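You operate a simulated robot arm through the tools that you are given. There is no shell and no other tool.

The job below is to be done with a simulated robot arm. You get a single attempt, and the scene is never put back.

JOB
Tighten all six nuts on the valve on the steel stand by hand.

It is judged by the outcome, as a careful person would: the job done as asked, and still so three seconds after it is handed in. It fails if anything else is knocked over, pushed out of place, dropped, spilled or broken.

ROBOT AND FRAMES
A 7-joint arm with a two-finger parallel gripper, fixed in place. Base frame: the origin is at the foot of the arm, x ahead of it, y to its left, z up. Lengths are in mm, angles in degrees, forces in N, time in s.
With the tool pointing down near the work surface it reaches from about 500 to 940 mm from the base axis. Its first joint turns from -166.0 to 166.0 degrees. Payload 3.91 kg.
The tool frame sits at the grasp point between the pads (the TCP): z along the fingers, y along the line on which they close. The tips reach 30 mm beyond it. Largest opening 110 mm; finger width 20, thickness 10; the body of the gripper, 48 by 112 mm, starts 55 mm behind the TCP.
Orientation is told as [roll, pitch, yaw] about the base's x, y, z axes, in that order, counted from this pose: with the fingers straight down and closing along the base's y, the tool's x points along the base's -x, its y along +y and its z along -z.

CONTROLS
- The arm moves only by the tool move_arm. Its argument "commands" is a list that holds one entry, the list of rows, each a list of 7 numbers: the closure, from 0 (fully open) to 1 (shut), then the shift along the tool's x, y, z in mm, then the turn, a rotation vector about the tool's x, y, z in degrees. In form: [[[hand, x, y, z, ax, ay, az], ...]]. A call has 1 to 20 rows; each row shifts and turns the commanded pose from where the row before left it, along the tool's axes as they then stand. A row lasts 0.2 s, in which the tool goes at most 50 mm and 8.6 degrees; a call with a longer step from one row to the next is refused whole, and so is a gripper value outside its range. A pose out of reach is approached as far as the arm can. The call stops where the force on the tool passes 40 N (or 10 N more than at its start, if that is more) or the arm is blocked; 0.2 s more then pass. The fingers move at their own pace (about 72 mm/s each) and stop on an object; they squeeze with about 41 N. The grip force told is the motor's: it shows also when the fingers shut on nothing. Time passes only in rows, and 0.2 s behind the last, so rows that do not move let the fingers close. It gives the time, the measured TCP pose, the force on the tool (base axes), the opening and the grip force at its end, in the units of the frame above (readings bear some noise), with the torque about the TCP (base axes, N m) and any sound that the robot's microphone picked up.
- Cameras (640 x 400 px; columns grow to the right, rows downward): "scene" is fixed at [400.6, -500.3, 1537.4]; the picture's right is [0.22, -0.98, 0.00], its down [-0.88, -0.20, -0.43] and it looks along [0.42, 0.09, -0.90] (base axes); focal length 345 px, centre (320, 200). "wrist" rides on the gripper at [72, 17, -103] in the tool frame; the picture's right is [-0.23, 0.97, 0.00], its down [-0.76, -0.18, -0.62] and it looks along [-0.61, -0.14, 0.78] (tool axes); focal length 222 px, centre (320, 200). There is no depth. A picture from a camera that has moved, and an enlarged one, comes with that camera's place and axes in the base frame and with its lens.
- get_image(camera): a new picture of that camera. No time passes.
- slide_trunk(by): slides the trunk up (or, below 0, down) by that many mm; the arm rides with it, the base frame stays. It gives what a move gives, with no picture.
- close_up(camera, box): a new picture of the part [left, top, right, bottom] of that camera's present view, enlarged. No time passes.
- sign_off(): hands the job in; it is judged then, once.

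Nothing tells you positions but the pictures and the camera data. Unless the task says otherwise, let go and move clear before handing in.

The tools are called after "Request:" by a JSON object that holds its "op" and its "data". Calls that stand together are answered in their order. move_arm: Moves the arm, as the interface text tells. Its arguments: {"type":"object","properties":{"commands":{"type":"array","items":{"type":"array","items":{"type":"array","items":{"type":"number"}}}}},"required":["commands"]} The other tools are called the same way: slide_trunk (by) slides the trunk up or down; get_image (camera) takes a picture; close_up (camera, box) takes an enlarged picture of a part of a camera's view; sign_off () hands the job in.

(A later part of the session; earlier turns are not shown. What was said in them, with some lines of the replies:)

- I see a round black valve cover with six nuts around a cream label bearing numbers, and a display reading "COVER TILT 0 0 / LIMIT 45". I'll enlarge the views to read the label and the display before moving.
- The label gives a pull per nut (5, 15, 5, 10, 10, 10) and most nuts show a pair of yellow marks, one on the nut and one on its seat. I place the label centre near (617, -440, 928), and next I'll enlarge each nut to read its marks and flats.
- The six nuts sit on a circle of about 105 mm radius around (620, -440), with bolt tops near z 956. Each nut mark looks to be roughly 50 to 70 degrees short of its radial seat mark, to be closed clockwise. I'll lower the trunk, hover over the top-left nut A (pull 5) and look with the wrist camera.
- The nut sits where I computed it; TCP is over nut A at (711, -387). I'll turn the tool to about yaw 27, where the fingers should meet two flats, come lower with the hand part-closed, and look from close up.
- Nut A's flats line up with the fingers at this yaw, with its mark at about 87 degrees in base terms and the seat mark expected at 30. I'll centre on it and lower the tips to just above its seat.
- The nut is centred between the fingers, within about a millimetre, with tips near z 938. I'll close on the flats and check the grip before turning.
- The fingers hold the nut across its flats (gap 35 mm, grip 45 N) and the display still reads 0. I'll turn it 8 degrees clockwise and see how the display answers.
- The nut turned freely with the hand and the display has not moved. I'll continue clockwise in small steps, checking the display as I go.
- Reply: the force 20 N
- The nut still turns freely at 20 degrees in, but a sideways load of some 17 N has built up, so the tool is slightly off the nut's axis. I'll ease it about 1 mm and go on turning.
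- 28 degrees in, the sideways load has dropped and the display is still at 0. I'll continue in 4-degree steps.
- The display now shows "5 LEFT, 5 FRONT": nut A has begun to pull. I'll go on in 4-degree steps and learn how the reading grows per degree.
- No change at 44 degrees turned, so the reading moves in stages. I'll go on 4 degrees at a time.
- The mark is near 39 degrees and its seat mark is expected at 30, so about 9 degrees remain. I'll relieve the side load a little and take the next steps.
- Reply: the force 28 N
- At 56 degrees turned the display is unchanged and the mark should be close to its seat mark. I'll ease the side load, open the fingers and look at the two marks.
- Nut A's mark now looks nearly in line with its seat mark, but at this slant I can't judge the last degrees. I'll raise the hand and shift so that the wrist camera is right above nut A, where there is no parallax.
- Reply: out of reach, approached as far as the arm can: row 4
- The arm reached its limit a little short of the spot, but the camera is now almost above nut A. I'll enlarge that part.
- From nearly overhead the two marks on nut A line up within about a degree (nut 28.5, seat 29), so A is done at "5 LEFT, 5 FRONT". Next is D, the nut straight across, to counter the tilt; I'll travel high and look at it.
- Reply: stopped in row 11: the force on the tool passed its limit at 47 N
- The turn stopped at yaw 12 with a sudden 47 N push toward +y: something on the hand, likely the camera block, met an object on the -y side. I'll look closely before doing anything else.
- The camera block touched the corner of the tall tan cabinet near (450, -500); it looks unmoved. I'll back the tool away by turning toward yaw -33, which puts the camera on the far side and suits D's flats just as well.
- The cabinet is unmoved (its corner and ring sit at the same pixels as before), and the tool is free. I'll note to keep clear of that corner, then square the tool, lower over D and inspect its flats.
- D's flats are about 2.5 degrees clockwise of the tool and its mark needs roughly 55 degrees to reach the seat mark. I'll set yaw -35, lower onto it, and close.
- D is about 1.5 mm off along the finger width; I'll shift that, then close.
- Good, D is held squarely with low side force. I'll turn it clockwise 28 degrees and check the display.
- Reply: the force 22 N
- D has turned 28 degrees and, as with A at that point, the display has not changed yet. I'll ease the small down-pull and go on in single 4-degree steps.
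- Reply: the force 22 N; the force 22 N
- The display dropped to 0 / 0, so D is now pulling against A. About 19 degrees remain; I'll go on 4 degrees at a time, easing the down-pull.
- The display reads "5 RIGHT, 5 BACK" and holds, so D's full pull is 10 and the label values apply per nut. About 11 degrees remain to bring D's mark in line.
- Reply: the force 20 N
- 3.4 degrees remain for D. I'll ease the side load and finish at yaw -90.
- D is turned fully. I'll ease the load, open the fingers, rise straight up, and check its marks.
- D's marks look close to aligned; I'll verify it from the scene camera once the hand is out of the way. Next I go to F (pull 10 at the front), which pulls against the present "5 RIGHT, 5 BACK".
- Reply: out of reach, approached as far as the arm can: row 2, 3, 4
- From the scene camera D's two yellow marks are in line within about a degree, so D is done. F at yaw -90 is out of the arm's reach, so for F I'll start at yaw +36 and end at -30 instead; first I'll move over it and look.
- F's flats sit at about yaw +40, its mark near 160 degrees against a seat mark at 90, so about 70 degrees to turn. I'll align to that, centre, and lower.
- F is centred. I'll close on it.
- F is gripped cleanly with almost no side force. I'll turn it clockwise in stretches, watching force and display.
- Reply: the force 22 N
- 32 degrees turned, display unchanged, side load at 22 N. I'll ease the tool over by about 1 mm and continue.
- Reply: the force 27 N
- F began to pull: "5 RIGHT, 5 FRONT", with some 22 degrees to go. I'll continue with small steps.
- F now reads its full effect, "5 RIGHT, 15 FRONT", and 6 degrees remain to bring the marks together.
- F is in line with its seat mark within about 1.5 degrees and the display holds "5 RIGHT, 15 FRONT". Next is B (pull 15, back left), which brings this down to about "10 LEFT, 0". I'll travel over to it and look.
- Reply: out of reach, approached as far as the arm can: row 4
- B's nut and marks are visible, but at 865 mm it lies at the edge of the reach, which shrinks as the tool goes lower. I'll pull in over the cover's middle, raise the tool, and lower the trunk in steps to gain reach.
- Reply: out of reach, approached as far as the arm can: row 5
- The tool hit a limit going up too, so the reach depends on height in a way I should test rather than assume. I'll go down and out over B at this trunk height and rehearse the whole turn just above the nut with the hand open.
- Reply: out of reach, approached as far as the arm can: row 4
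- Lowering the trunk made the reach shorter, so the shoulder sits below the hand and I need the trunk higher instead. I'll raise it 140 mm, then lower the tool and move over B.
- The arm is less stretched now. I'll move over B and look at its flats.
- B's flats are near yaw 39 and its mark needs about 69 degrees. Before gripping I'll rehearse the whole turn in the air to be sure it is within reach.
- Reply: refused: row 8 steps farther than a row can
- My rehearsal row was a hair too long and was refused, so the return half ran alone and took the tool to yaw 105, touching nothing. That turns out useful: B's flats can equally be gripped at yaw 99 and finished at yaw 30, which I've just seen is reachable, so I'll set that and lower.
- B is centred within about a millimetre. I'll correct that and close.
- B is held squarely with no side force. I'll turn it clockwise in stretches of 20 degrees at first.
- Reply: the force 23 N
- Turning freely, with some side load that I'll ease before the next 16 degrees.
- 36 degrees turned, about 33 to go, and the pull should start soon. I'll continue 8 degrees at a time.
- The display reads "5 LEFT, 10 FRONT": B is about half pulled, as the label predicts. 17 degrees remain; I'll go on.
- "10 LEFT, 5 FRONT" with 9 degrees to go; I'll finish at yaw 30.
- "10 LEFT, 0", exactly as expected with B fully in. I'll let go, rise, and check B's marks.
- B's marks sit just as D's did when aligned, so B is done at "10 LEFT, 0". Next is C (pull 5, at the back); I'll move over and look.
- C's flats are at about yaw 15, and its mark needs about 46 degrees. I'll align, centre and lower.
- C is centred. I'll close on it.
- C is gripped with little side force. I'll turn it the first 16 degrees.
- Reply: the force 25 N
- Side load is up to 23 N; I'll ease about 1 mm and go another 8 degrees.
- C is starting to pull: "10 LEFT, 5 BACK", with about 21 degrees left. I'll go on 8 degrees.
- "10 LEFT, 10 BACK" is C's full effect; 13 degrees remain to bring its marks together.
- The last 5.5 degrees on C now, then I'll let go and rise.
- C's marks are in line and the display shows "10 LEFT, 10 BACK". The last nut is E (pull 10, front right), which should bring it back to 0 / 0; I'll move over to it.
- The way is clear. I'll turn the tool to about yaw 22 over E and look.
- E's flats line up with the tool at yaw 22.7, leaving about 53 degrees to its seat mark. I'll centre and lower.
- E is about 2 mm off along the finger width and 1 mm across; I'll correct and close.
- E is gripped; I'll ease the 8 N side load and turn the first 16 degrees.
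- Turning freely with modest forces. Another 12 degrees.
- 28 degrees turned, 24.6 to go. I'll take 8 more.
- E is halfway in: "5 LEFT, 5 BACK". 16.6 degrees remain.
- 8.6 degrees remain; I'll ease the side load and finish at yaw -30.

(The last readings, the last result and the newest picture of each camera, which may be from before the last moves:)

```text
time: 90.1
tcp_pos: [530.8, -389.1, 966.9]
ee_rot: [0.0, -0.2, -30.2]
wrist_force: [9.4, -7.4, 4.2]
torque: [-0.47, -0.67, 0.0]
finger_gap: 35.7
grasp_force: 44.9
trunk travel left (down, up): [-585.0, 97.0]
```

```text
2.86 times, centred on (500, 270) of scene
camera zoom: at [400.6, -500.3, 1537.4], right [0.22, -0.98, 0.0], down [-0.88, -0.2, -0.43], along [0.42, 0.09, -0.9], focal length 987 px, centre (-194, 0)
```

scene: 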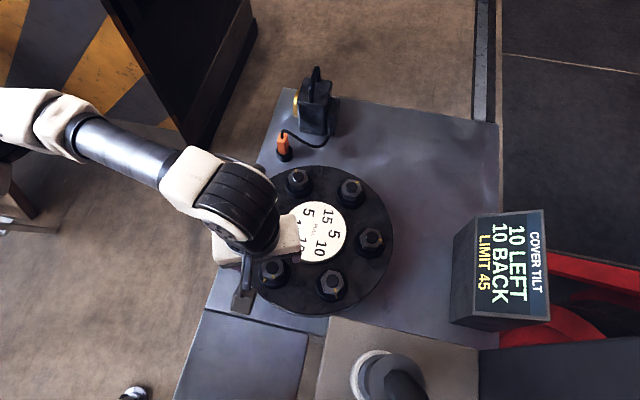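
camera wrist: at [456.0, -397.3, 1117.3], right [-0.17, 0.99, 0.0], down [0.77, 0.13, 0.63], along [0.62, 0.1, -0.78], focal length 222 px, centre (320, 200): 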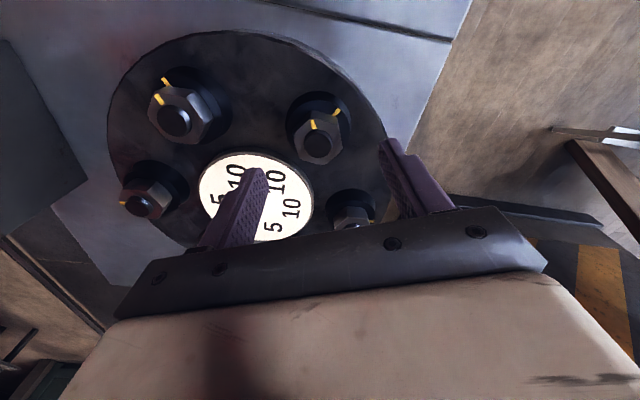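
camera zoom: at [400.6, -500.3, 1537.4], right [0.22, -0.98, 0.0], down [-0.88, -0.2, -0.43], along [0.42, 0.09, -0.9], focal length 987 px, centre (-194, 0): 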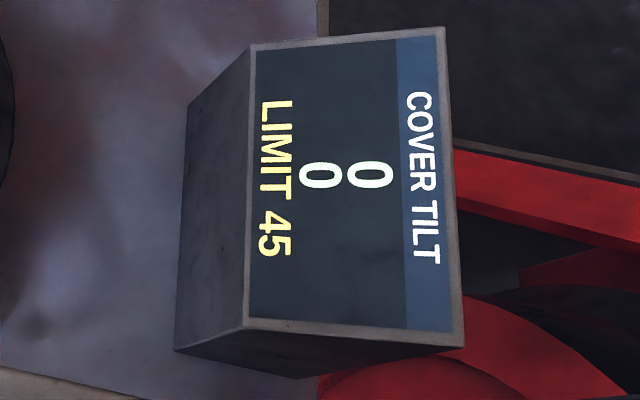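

The display is back to 0 / 0 with all six turned. I'll let go of E, rise, and move aside to inspect all six pairs of marks.

Request:
{"op": "move_arm", "data": {"commands": [[[0.6, 0, 0, 0, 0, 0, 0], [0.3, 0, 0, 0, 0, 0, 0], [0.3, 0, 0, -15, 0, 0, 0], [0.3, 0, 0, -25, 0, 0, 0], [0.3, 0, 0, -25, 0, 0, 0], [0.3, 0, 0, -40, 0, 0, 0], [0.3, 0, 0, 0, 0, 0, 0]]]}}

Request:
{"op": "get_image", "data": {"camera": "wrist"}}

Request:
{"op": "get_image", "data": {"camera": "scene"}}

Request:
{"op": "close_up", "data": {"camera": "wrist", "box": [240, 60, 400, 160]}}

```text
time: 91.7
tcp_pos: [533.3, -386.9, 1071.6]
ee_rot: [0.0, -0.3, -30.0]
wrist_force: [0.8, 0.5, 0.0]
torque: [-0.06, -0.02, 0.0]
finger_gap: 77.0
grasp_force: 0.0
trunk travel left (down, up): [-585.0, 97.0]
```

```text
taken
camera wrist: at [478.5, -335.7, 1173.5], right [0.68, 0.73, 0.0], down [0.57, -0.53, 0.63], along [0.46, -0.43, -0.78], focal length 222 px, centre (320, 200)
```

wrist: 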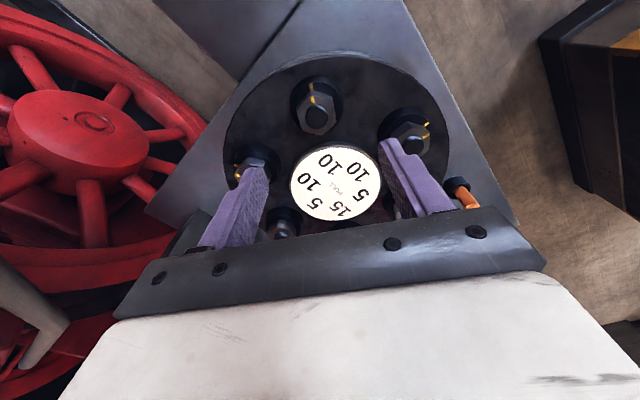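

```text
taken
```

scene: 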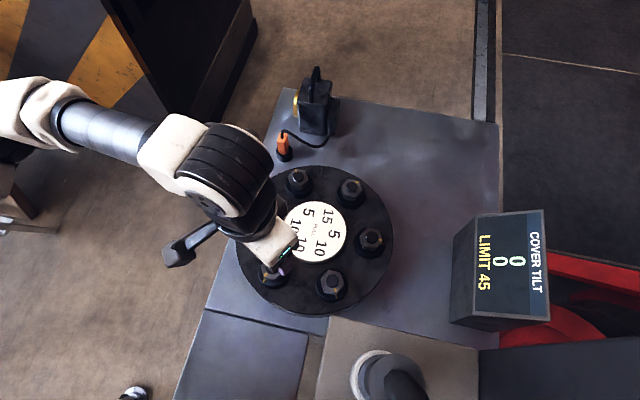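

```text
4.00 times, centred on (320, 110) of wrist
camera zoom: at [478.5, -335.7, 1173.5], right [0.68, 0.73, 0.0], down [0.57, -0.53, 0.63], along [0.46, -0.43, -0.78], focal length 888 px, centre (320, 560)
```

zoom: 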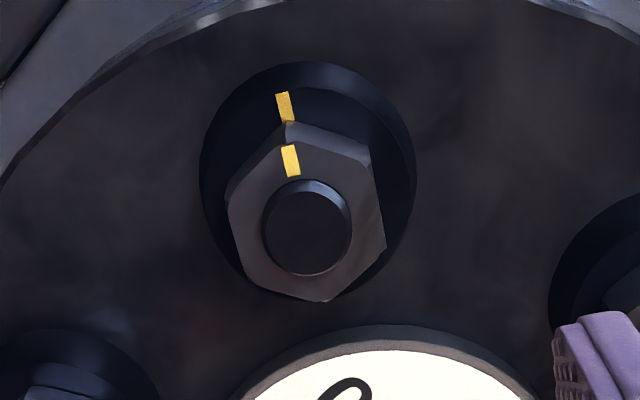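

E's marks are in line as well. I'll bring the hand clear of the cover and check every nut from the scene camera.

Request:
{"op": "move_arm", "data": {"commands": [[[0.3, 0, 0, -25, 0, 0, 0], [0.3, 27, 33, 0, 0, 0, 0], [0.3, 27, 33, 0, 0, 0, 0], [0.3, 27, 33, 0, 0, 0, 0], [0.3, 27, 33, 0, 0, 0, 0], [0.3, 0, 0, 0, 0, 0, 0]]]}}

Request:
{"op": "get_image", "data": {"camera": "scene"}}

Request:
{"op": "get_image", "data": {"camera": "wrist"}}

Request:
{"op": "close_up", "data": {"camera": "scene", "box": [280, 160, 320, 205]}}

Request:
{"op": "close_up", "data": {"camera": "scene", "box": [330, 170, 370, 215]}}

Request:
{"op": "close_up", "data": {"camera": "scene", "box": [350, 220, 390, 265]}}

Request:
{"op": "close_up", "data": {"camera": "scene", "box": [310, 262, 350, 307]}}

Request:
{"op": "close_up", "data": {"camera": "scene", "box": [253, 250, 293, 295]}}

Request:
{"op": "close_up", "data": {"camera": "scene", "box": [240, 195, 280, 240]}}

```text
time: 93.1
tcp_pos: [503.6, -220.0, 1094.9]
ee_rot: [0.1, -0.2, -29.9]
wrist_force: [0.1, 0.5, -0.3]
torque: [-0.02, 0.0, -0.01]
finger_gap: 76.7
grasp_force: 0.1
trunk travel left (down, up): [-585.0, 97.0]
```

```text
taken
```

scene: 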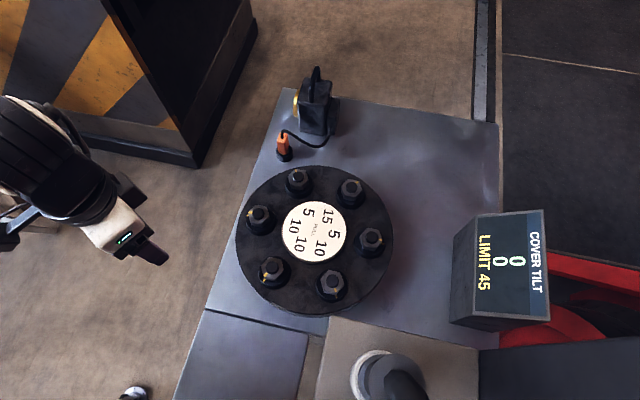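

```text
taken
camera wrist: at [449.5, -167.2, 1199.6], right [0.68, 0.73, 0.0], down [0.57, -0.53, 0.63], along [0.46, -0.43, -0.78], focal length 222 px, centre (320, 200)
```

wrist: 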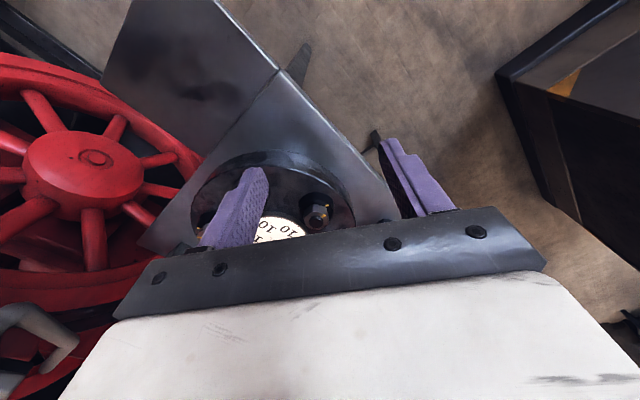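

```text
8.89 times, centred on (300, 182) of scene
camera zoom: at [400.6, -500.3, 1537.4], right [0.22, -0.98, 0.0], down [-0.88, -0.2, -0.43], along [0.42, 0.09, -0.9], focal length 3070 px, centre (498, 356)
```

zoom: 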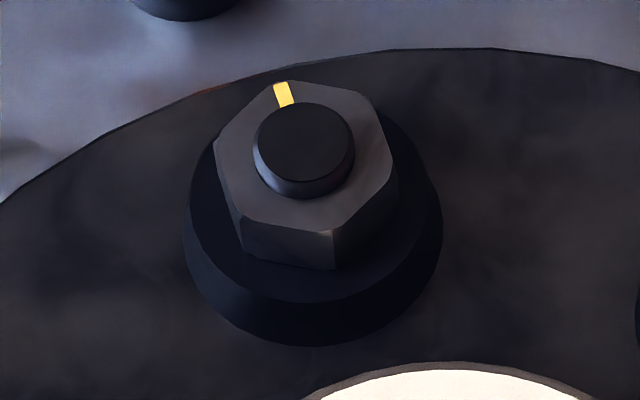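

```text
8.89 times, centred on (350, 192) of scene
camera zoom: at [400.6, -500.3, 1537.4], right [0.22, -0.98, 0.0], down [-0.88, -0.2, -0.43], along [0.42, 0.09, -0.9], focal length 3070 px, centre (53, 267)
```

zoom: 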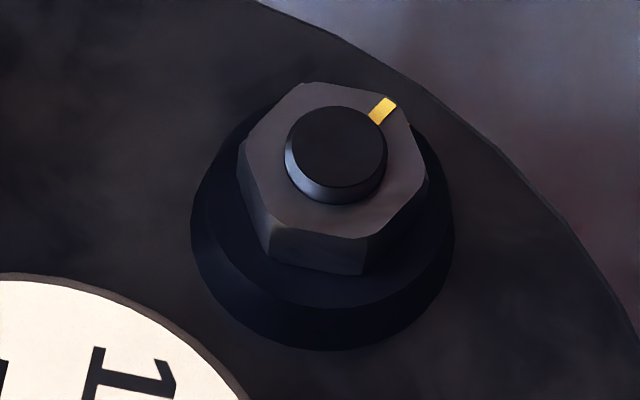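

```text
8.89 times, centred on (370, 242) of scene
camera zoom: at [400.6, -500.3, 1537.4], right [0.22, -0.98, 0.0], down [-0.88, -0.2, -0.43], along [0.42, 0.09, -0.9], focal length 3070 px, centre (-124, -178)
```

zoom: 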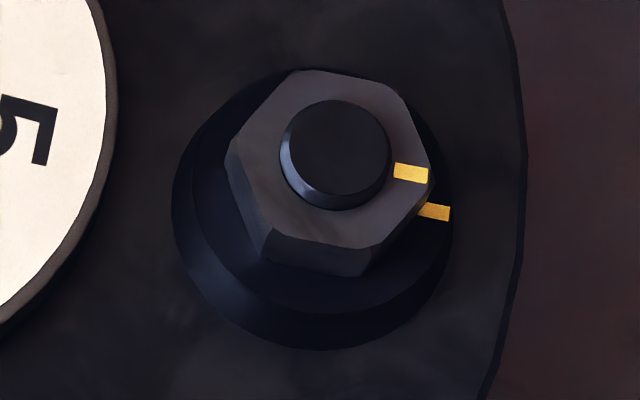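

```text
8.89 times, centred on (330, 284) of scene
camera zoom: at [400.6, -500.3, 1537.4], right [0.22, -0.98, 0.0], down [-0.88, -0.2, -0.43], along [0.42, 0.09, -0.9], focal length 3070 px, centre (231, -551)
```

zoom: 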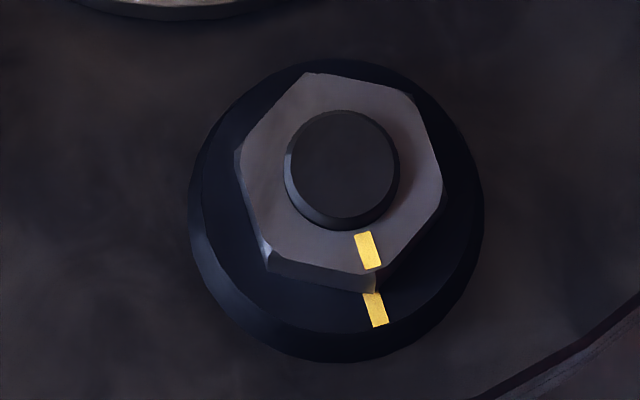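

```text
8.89 times, centred on (273, 272) of scene
camera zoom: at [400.6, -500.3, 1537.4], right [0.22, -0.98, 0.0], down [-0.88, -0.2, -0.43], along [0.42, 0.09, -0.9], focal length 3070 px, centre (738, -444)
```

zoom: 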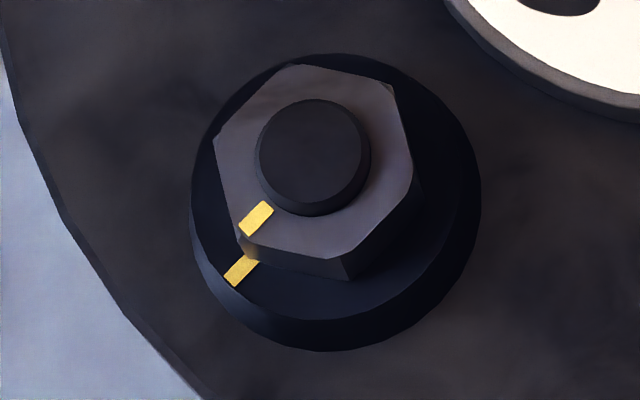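

```text
8.89 times, centred on (260, 218) of scene
camera zoom: at [400.6, -500.3, 1537.4], right [0.22, -0.98, 0.0], down [-0.88, -0.2, -0.43], along [0.42, 0.09, -0.9], focal length 3070 px, centre (853, 44)
```

zoom: 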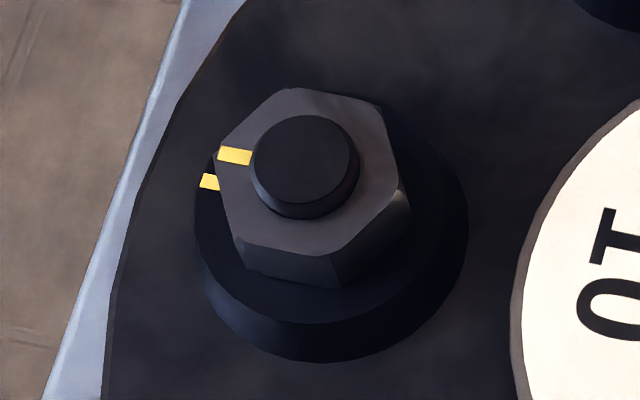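

All six nut marks now line up with their seat marks within about 2 degrees and the display reads 0 / 0. The hand is empty and well clear, and the connector, black box, display and cabinet are where they were, so I'm handing it in.

Request:
{"op": "sign_off", "data": {}}

```text
The job is handed in.
```

All six nuts on the valve are tightened. Each nut's yellow mark now lines up with the mark on its seat to within about 2 degrees.

- **Cover tilt:** I worked across the cover to keep the pull balanced. The display never read above 15 against its limit of 45, and it ended at 0 / 0.
- **One contact:** While I was turning the tool, the hand's camera touched the corner of the tall tan cabinet, and the arm stopped at 47 N. I backed off, and the cabinet looks unmoved in the pictures taken before and after.
- **State at hand-in:** The gripper was open and clear of the cover. Nothing else looked moved or knocked over.
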